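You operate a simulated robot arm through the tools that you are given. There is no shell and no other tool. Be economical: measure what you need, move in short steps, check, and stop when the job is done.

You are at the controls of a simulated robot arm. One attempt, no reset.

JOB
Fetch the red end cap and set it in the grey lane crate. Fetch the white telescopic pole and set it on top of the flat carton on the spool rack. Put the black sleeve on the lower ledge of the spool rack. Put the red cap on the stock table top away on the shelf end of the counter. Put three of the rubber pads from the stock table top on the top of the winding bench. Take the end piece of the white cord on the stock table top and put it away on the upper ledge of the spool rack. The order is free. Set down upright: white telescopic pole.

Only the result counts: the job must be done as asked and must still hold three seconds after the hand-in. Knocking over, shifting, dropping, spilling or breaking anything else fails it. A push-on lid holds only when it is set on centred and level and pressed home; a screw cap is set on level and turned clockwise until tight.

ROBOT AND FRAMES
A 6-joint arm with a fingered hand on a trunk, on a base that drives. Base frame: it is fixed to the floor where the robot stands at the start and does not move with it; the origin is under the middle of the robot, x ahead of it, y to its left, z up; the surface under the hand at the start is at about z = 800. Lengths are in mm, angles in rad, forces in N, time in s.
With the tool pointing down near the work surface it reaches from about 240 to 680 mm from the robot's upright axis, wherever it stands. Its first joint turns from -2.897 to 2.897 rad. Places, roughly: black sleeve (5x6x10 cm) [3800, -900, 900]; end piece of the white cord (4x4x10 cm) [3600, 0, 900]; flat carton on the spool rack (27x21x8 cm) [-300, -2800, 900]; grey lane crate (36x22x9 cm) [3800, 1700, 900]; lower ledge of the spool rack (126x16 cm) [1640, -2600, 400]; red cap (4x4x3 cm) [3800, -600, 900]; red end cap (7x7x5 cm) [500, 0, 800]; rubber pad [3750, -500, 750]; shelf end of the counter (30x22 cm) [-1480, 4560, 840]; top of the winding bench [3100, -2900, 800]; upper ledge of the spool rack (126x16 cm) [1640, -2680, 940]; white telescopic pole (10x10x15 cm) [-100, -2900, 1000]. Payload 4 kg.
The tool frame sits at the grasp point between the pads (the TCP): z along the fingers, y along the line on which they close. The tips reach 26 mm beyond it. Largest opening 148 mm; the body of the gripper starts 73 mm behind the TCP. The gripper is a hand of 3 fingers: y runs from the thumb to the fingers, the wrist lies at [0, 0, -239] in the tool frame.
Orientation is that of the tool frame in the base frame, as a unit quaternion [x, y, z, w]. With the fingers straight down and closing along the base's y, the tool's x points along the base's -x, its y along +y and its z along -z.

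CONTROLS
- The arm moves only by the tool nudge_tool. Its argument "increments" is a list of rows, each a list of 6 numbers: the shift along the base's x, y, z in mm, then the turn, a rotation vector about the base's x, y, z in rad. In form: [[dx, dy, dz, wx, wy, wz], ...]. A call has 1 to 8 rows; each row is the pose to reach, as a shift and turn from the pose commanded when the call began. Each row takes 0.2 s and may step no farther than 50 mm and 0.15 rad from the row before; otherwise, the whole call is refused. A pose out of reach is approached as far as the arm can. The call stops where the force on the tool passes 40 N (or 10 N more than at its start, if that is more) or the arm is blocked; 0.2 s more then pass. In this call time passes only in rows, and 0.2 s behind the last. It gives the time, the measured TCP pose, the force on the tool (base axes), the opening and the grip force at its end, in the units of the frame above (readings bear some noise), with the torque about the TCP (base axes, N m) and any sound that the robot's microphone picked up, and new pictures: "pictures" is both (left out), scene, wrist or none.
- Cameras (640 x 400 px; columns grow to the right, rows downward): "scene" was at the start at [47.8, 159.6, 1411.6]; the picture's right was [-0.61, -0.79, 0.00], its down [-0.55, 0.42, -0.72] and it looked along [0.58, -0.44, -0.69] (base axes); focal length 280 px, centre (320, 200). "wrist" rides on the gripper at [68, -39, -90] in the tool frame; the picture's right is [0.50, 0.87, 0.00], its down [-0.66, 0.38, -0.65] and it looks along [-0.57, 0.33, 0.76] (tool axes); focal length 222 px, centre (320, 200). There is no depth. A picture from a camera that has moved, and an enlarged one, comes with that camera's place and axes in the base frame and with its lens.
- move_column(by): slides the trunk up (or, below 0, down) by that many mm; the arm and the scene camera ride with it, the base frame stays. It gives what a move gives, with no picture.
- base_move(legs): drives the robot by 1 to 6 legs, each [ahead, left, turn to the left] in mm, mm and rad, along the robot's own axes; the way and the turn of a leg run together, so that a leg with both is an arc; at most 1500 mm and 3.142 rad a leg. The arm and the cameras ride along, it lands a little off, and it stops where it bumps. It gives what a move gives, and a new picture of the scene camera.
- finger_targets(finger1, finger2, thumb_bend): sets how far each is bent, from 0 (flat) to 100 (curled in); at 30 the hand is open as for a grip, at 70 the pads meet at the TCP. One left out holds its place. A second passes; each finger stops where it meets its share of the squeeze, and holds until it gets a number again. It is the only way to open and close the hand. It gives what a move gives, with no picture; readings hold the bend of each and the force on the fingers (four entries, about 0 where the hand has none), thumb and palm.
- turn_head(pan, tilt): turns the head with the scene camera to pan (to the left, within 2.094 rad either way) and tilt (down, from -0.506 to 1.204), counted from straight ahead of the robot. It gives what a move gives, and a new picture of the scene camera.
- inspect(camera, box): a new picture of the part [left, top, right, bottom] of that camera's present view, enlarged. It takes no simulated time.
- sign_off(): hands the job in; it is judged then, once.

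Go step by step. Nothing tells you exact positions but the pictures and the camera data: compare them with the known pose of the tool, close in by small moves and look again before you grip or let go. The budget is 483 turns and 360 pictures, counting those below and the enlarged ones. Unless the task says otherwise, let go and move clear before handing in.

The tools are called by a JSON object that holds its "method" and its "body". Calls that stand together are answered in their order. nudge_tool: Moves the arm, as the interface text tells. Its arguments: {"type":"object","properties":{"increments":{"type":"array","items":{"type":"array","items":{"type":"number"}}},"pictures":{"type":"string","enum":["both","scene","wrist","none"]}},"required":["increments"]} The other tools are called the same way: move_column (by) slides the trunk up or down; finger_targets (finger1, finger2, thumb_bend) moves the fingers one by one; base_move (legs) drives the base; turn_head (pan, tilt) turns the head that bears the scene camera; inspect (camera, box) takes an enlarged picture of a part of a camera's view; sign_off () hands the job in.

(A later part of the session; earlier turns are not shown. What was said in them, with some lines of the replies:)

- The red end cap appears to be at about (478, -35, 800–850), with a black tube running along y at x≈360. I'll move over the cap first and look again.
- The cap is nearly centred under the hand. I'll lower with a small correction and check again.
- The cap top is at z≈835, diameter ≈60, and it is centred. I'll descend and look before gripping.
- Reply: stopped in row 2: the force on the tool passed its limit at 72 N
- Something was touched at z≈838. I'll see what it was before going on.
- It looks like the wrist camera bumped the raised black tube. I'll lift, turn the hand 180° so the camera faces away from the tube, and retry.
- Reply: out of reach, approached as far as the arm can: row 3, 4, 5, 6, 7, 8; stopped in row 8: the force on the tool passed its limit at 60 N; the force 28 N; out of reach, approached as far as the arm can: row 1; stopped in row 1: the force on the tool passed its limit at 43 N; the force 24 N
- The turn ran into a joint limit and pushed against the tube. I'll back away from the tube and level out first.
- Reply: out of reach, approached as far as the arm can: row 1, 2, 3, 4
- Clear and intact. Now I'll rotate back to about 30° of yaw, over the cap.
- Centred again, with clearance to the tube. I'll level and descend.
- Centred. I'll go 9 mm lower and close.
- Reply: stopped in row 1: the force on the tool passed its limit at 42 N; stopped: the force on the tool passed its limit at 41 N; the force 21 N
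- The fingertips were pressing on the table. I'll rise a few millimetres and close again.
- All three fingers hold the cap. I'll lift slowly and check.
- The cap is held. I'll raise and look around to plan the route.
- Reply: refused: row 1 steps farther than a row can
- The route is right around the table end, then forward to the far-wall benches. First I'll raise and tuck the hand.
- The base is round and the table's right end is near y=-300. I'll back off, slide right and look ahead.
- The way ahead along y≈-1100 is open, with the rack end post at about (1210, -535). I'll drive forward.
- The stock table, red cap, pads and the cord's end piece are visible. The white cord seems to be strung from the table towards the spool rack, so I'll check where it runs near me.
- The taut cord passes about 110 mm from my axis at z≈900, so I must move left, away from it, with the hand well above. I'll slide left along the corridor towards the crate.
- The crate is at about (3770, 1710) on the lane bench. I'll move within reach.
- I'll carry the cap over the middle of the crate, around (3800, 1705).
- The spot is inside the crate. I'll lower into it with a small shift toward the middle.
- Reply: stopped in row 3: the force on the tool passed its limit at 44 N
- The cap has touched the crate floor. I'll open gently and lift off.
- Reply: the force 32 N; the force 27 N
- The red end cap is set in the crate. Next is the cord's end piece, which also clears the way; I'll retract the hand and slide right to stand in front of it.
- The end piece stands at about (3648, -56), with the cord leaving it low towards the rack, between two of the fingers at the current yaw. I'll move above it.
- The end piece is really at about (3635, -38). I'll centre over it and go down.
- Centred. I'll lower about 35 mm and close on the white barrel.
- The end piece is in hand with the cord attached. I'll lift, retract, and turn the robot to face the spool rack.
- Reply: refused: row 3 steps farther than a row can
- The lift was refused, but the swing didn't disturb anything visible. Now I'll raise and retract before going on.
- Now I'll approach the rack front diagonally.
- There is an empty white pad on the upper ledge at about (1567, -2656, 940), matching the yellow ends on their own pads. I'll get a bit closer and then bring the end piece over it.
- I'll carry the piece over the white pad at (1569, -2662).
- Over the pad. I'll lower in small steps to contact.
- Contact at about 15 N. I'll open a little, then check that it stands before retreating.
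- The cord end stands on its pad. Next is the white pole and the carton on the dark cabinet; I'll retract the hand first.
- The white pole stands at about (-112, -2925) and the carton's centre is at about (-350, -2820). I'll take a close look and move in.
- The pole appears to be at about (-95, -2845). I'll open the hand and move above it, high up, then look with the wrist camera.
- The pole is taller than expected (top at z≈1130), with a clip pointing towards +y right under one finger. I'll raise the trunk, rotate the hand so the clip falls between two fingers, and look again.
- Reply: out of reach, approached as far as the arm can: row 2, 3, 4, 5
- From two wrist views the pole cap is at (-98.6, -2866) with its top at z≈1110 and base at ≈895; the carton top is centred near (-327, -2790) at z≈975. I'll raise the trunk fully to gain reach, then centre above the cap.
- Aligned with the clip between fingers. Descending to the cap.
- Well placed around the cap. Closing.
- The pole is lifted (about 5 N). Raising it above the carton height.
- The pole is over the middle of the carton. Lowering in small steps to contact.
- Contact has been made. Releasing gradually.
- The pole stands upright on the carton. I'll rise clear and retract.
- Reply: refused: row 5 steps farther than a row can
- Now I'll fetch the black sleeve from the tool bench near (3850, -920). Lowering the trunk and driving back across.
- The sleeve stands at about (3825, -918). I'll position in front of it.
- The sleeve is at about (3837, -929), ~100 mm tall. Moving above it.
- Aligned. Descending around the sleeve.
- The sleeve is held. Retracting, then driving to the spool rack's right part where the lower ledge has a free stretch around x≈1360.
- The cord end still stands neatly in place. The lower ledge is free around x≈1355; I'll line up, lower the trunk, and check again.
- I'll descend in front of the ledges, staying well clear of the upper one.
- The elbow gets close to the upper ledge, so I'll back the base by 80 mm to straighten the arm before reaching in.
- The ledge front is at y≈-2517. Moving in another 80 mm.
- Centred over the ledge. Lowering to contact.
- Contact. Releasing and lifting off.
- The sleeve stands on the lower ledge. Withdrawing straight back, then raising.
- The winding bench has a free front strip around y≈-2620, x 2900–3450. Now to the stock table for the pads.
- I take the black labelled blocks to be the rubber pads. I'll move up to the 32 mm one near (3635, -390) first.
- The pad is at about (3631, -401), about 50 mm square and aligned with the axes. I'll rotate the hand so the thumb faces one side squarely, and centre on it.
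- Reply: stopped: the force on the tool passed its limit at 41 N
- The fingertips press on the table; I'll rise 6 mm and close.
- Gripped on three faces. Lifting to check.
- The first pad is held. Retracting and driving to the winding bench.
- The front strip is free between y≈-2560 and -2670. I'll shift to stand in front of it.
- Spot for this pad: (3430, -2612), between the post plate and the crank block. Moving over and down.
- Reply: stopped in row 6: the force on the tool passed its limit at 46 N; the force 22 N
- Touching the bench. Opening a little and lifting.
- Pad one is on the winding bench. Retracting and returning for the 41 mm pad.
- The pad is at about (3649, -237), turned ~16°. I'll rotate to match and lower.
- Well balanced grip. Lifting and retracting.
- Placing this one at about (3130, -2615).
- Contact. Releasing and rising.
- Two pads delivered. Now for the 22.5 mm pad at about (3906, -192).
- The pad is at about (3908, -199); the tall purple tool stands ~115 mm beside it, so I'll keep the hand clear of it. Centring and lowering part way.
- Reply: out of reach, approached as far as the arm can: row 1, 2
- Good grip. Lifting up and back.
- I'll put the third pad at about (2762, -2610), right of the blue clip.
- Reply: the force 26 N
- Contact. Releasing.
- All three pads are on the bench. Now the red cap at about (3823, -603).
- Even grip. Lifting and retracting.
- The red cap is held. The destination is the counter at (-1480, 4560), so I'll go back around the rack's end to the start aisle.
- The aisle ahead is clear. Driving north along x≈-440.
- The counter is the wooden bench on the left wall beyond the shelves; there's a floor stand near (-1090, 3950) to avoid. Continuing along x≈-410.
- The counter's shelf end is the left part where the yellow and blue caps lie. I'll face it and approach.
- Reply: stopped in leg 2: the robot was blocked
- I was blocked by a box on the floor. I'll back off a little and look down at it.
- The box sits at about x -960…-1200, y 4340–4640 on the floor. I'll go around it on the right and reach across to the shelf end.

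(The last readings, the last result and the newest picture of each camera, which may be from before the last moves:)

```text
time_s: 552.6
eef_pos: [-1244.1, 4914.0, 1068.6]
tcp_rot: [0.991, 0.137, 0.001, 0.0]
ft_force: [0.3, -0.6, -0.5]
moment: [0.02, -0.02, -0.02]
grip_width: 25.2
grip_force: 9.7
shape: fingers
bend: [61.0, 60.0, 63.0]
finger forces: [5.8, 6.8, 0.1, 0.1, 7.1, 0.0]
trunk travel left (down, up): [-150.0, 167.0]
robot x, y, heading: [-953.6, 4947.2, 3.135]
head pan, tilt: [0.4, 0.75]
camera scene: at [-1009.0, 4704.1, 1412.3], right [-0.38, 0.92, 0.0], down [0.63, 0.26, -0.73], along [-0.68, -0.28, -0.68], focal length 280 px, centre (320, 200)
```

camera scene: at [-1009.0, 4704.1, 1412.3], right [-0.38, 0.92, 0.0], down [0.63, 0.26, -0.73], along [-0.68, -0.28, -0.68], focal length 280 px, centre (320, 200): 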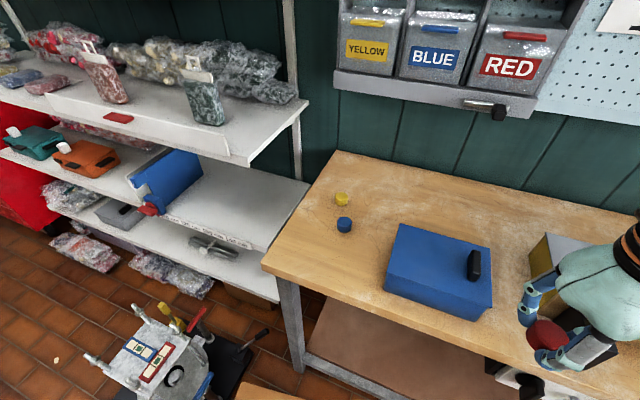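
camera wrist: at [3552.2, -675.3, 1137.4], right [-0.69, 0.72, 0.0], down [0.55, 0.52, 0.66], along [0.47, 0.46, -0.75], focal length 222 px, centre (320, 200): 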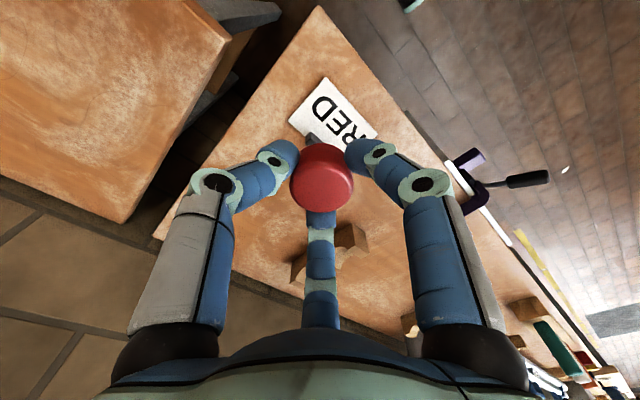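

The target spot is (-1425, 4520), beside the blue and yellow caps. I'll carry the red cap across above the blue tin.

{"method": "nudge_tool", "body": {"increments": [[-18, -39, 5, 0, 0, 0], [-36, -78, 10, 0, 0, 0], [-54, -117, 10, 0, 0, 0], [-72, -156, 10, 0, 0, 0], [-90, -195, 10, 0, 0, 0], [-108, -234, 10, 0, 0, 0], [-126, -273, 10, 0, 0, 0], [-144, -312, 10, 0, 0, 0]], "pictures": "none"}}

{"method": "nudge_tool", "body": {"increments": [[-18, -40, 0, 0, 0, 0], [-37, -82, 0, 0, 0, 0], [-37, -82, -45, 0, 0, 0], [-37, -82, -90, 0, 0, 0]], "pictures": "both"}}

```text
time_s: 554.4
eef_pos: [-1387.4, 4601.1, 1080.4]
tcp_rot: [0.991, 0.136, 0.001, 0.002]
ft_force: [0.3, -1.0, 0.4]
moment: [0.02, -0.02, 0.02]
grip_width: 25.0
grip_force: 9.3
shape: fingers
bend: [61.0, 60.0, 64.0]
finger forces: [5.5, 6.6, 0.0, 0.1, 7.0, 0.0]
trunk travel left (down, up): [-150.0, 167.0]
robot x, y, heading: [-949.7, 4947.2, 3.133]
head pan, tilt: [0.4, 0.75]
```

```text
time_s: 555.4
eef_pos: [-1422.5, 4522.2, 988.3]
tcp_rot: [0.991, 0.136, 0.001, 0.002]
ft_force: [-0.5, -0.3, -0.1]
moment: [-0.02, -0.01, -0.02]
grip_width: 25.0
grip_force: 9.9
shape: fingers
bend: [61.0, 60.0, 64.0]
finger forces: [5.5, 6.6, 0.0, 0.0, 6.8, 0.0]
out of reach, approached as far as the arm can: row 2
trunk travel left (down, up): [-150.0, 167.0]
robot x, y, heading: [-953.6, 4947.1, 3.14]
head pan, tilt: [0.4, 0.75]
camera scene: at [-1009.0, 4704.0, 1412.4], right [-0.38, 0.92, 0.0], down [0.63, 0.26, -0.73], along [-0.68, -0.28, -0.68], focal length 280 px, centre (320, 200)
camera wrist: at [-1366.6, 4576.7, 1076.1], right [0.72, -0.7, 0.0], down [-0.53, -0.54, 0.66], along [-0.46, -0.47, -0.76], focal length 222 px, centre (320, 200)
```

scene: 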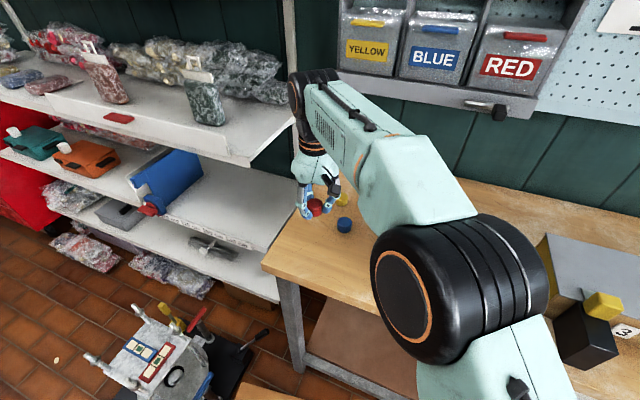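
wrist: 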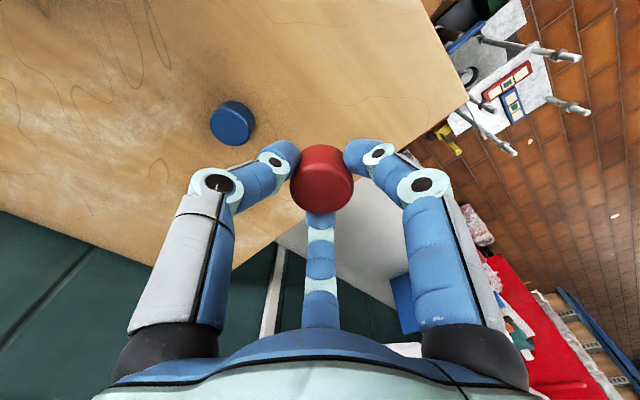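

{"method": "nudge_tool", "body": {"increments": [[0, 0, -45, 0, 0, 0], [0, 0, -85, 0, 0, 0]], "pictures": "wrist"}}

```text
time_s: 556.0
eef_pos: [-1424.4, 4522.5, 902.4]
tcp_rot: [0.991, 0.137, 0.0, 0.002]
ft_force: [0.0, -0.7, 0.2]
moment: [-0.02, -0.03, 0.01]
grip_width: 24.6
grip_force: 10.0
shape: fingers
bend: [61.0, 60.0, 64.0]
finger forces: [5.5, 6.6, 0.0, 0.1, 6.9, 0.0]
trunk travel left (down, up): [-150.0, 167.0]
robot x, y, heading: [-949.8, 4945.3, 3.139]
head pan, tilt: [0.4, 0.75]
camera wrist: at [-1368.3, 4577.0, 991.8], right [0.72, -0.7, 0.0], down [-0.53, -0.54, 0.66], along [-0.46, -0.47, -0.76], focal length 222 px, centre (320, 200)
```

wrist: 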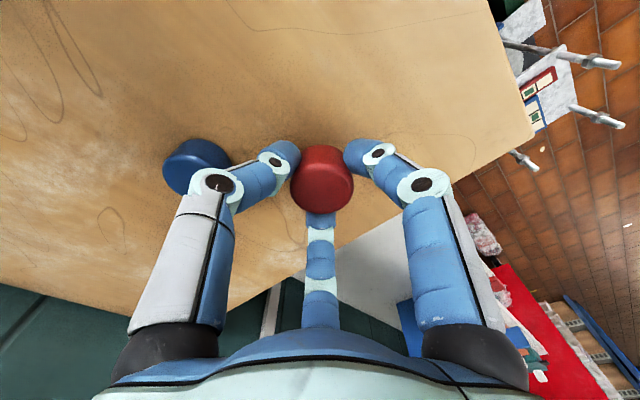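

{"method": "nudge_tool", "body": {"increments": [[0, 0, -8, 0, 0, 0], [0, 0, -13, 0, 0, 0], [0, 0, -17, 0, 0, 0], [0, 0, -21, 0, 0, 0], [0, 0, -25, 0, 0, 0]], "pictures": "wrist"}}

```text
time_s: 557.2
eef_pos: [-1425.1, 4522.9, 881.9]
tcp_rot: [0.991, 0.137, -0.002, 0.003]
ft_force: [-0.4, -1.1, 28.5]
moment: [-0.17, 0.05, 0.0]
grip_width: 24.1
grip_force: 18.5
shape: fingers
bend: [61.0, 60.0, 64.0]
finger forces: [12.6, 14.3, 0.0, 0.1, 9.8, 0.0]
trunk travel left (down, up): [-150.0, 167.0]
robot x, y, heading: [-954.2, 4944.8, 3.134]
head pan, tilt: [0.4, 0.75]
camera wrist: at [-1368.7, 4577.9, 970.2], right [0.72, -0.7, 0.0], down [-0.53, -0.54, 0.66], along [-0.46, -0.47, -0.75], focal length 222 px, centre (320, 200)
```

wrist: 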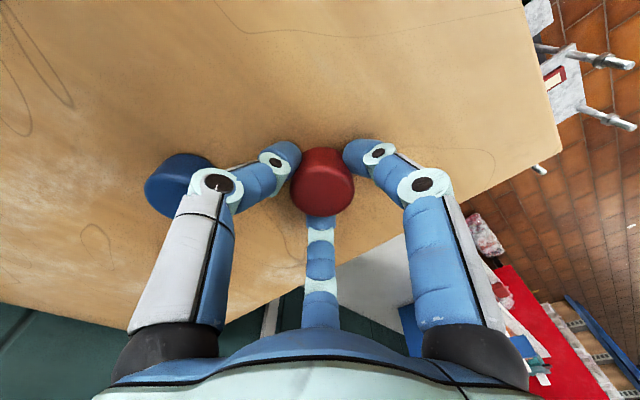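

{"method": "nudge_tool", "body": {"increments": [[0, 0, 4, 0, 0, 0]], "pictures": "none"}}

{"method": "finger_targets", "body": {"finger1": 57, "finger2": 56, "thumb_bend": 60}}

{"method": "finger_targets", "body": {"finger1": 52, "finger2": 52, "thumb_bend": 54}}

{"method": "nudge_tool", "body": {"increments": [[0, 0, 20, 0, 0, 0], [0, 0, 60, 0, 0, 0], [0, 0, 105, 0, 0, 0]], "pictures": "both"}}

```text
time_s: 557.6
eef_pos: [-1423.1, 4521.5, 882.5]
tcp_rot: [0.991, 0.136, 0.001, 0.002]
ft_force: [-2.3, 0.5, 15.8]
moment: [-0.07, 0.13, 0.01]
grip_width: 23.8
grip_force: 13.2
shape: fingers
bend: [61.0, 60.0, 64.0]
finger forces: [7.0, 10.5, 0.0, 0.0, 9.2, 0.0]
trunk travel left (down, up): [-150.0, 167.0]
robot x, y, heading: [-950.1, 4947.2, 3.136]
head pan, tilt: [0.4, 0.75]
```

```text
time_s: 558.6
eef_pos: [-1423.9, 4523.1, 881.8]
tcp_rot: [0.991, 0.137, 0.001, 0.002]
ft_force: [0.8, 1.9, 10.5]
moment: [-0.09, -0.01, 0.04]
grip_width: 30.0
grip_force: 5.6
shape: fingers
bend: [59.0, 58.0, 60.0]
finger forces: [4.6, 4.8, 0.0, 0.0, 1.2, 0.0]
trunk travel left (down, up): [-150.0, 167.0]
robot x, y, heading: [-952.0, 4949.6, 3.138]
head pan, tilt: [0.4, 0.75]
```

```text
time_s: 559.6
eef_pos: [-1423.8, 4522.4, 883.3]
tcp_rot: [0.991, 0.137, 0.0, 0.002]
ft_force: [-2.0, -1.3, 19.1]
moment: [-0.04, 0.05, 0.04]
grip_width: 43.0
grip_force: 9.8
shape: fingers
bend: [55.0, 54.0, 56.0]
finger forces: [7.0, 6.8, 0.0, 0.0, 6.5, 0.1]
trunk travel left (down, up): [-150.0, 167.0]
robot x, y, heading: [-950.3, 4947.9, 3.133]
head pan, tilt: [0.4, 0.75]
```

```text
time_s: 560.4
eef_pos: [-1426.4, 4520.7, 986.2]
tcp_rot: [0.991, 0.137, 0.0, 0.001]
ft_force: [-0.4, -0.4, 0.6]
moment: [0.0, 0.0, 0.01]
grip_width: 51.8
grip_force: 0.0
shape: fingers
bend: [52.0, 52.0, 54.0]
finger forces: [0.0, 0.0, 0.0, 0.1, 0.0, 0.0]
trunk travel left (down, up): [-150.0, 167.0]
robot x, y, heading: [-951.1, 4950.1, 3.138]
head pan, tilt: [0.4, 0.75]
camera scene: at [-1008.8, 4704.2, 1412.4], right [-0.38, 0.92, 0.0], down [0.63, 0.26, -0.73], along [-0.68, -0.28, -0.68], focal length 280 px, centre (320, 200)
camera wrist: at [-1371.2, 4576.1, 1075.9], right [0.72, -0.7, 0.0], down [-0.53, -0.54, 0.65], along [-0.46, -0.47, -0.76], focal length 222 px, centre (320, 200)
```

scene: 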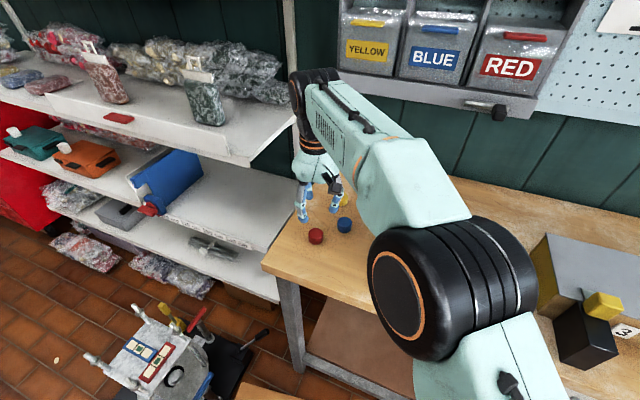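
wrist: 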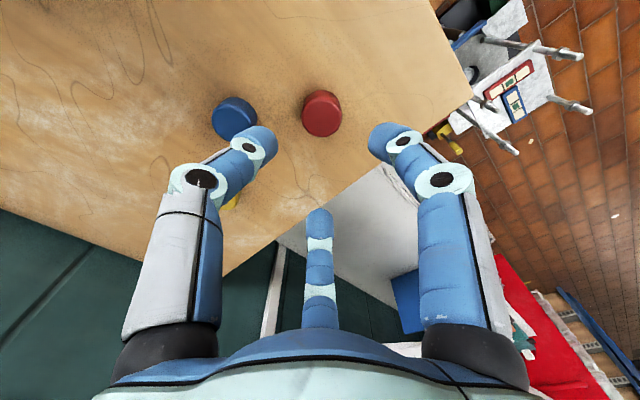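

The red cap is down beside the blue and yellow ones. I'll rise and retract clear.

{"method": "nudge_tool", "body": {"increments": [[15, 30, 30, 0, 0, 0], [33, 65, 60, 0, 0, 0], [50, 100, 85, 0, 0, 0], [67, 140, 95, 0, 0, 0], [84, 180, 95, 0, 0, 0], [101, 220, 95, 0, 0, 0], [118, 260, 95, 0, 0, 0], [135, 300, 95, 0, 0, 0]], "pictures": "scene"}}

```text
time_s: 562.2
eef_pos: [-1288.6, 4821.3, 1083.2]
tcp_rot: [0.991, 0.137, 0.001, 0.003]
ft_force: [0.2, 0.2, -0.4]
moment: [0.01, 0.0, -0.01]
grip_width: 52.0
grip_force: 0.1
shape: fingers
bend: [52.0, 52.0, 54.0]
finger forces: [0.0, 0.1, 0.0, 0.1, 0.0, 0.0]
trunk travel left (down, up): [-150.0, 167.0]
robot x, y, heading: [-948.7, 4946.9, 3.14]
head pan, tilt: [0.4, 0.75]
camera scene: at [-1008.3, 4704.6, 1412.5], right [-0.38, 0.92, 0.0], down [0.63, 0.26, -0.73], along [-0.68, -0.28, -0.68], focal length 280 px, centre (320, 200)
```

scene: 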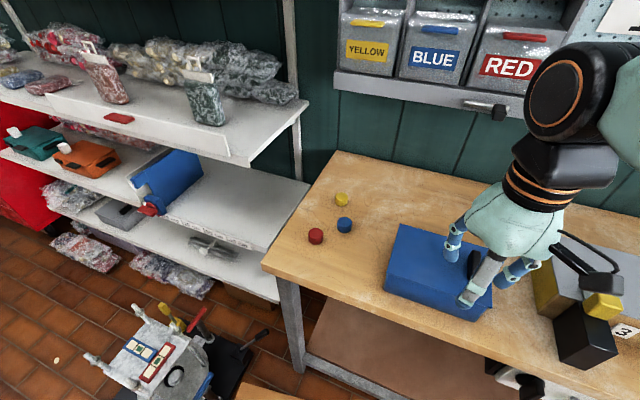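

All six parts of the job are in place and the hand is clear, so I'm handing in.

{"method": "sign_off", "body": {}}

```text
The job is handed in.
```

I placed all six sets of items and handed the job in, with two risks noted below; I haven't seen the judging result.

- **Red end cap:** in the grey lane crate.
- **White telescopic pole:** upright on the flat carton.
- **Black sleeve:** on the lower ledge of the spool rack.
- **Cord end piece:** on the white pad of the upper ledge.
- **Rubber pads:** three on the winding bench. I took the black labelled blocks (32, 41 and 22.5 mm) to be the rubber pads.
- **Red cap:** on the shelf end of the counter, beside the blue and yellow caps.

- **Box near the counter:** the base ran into a cardboard box on the floor and stopped. I didn't see the box before contact, so I can't rule out that it shifted slightly.
- **Black tube on the start table:** the hand pressed on it three times, at up to about 70 N, while I was picking up the end cap. It looked unmoved afterwards.
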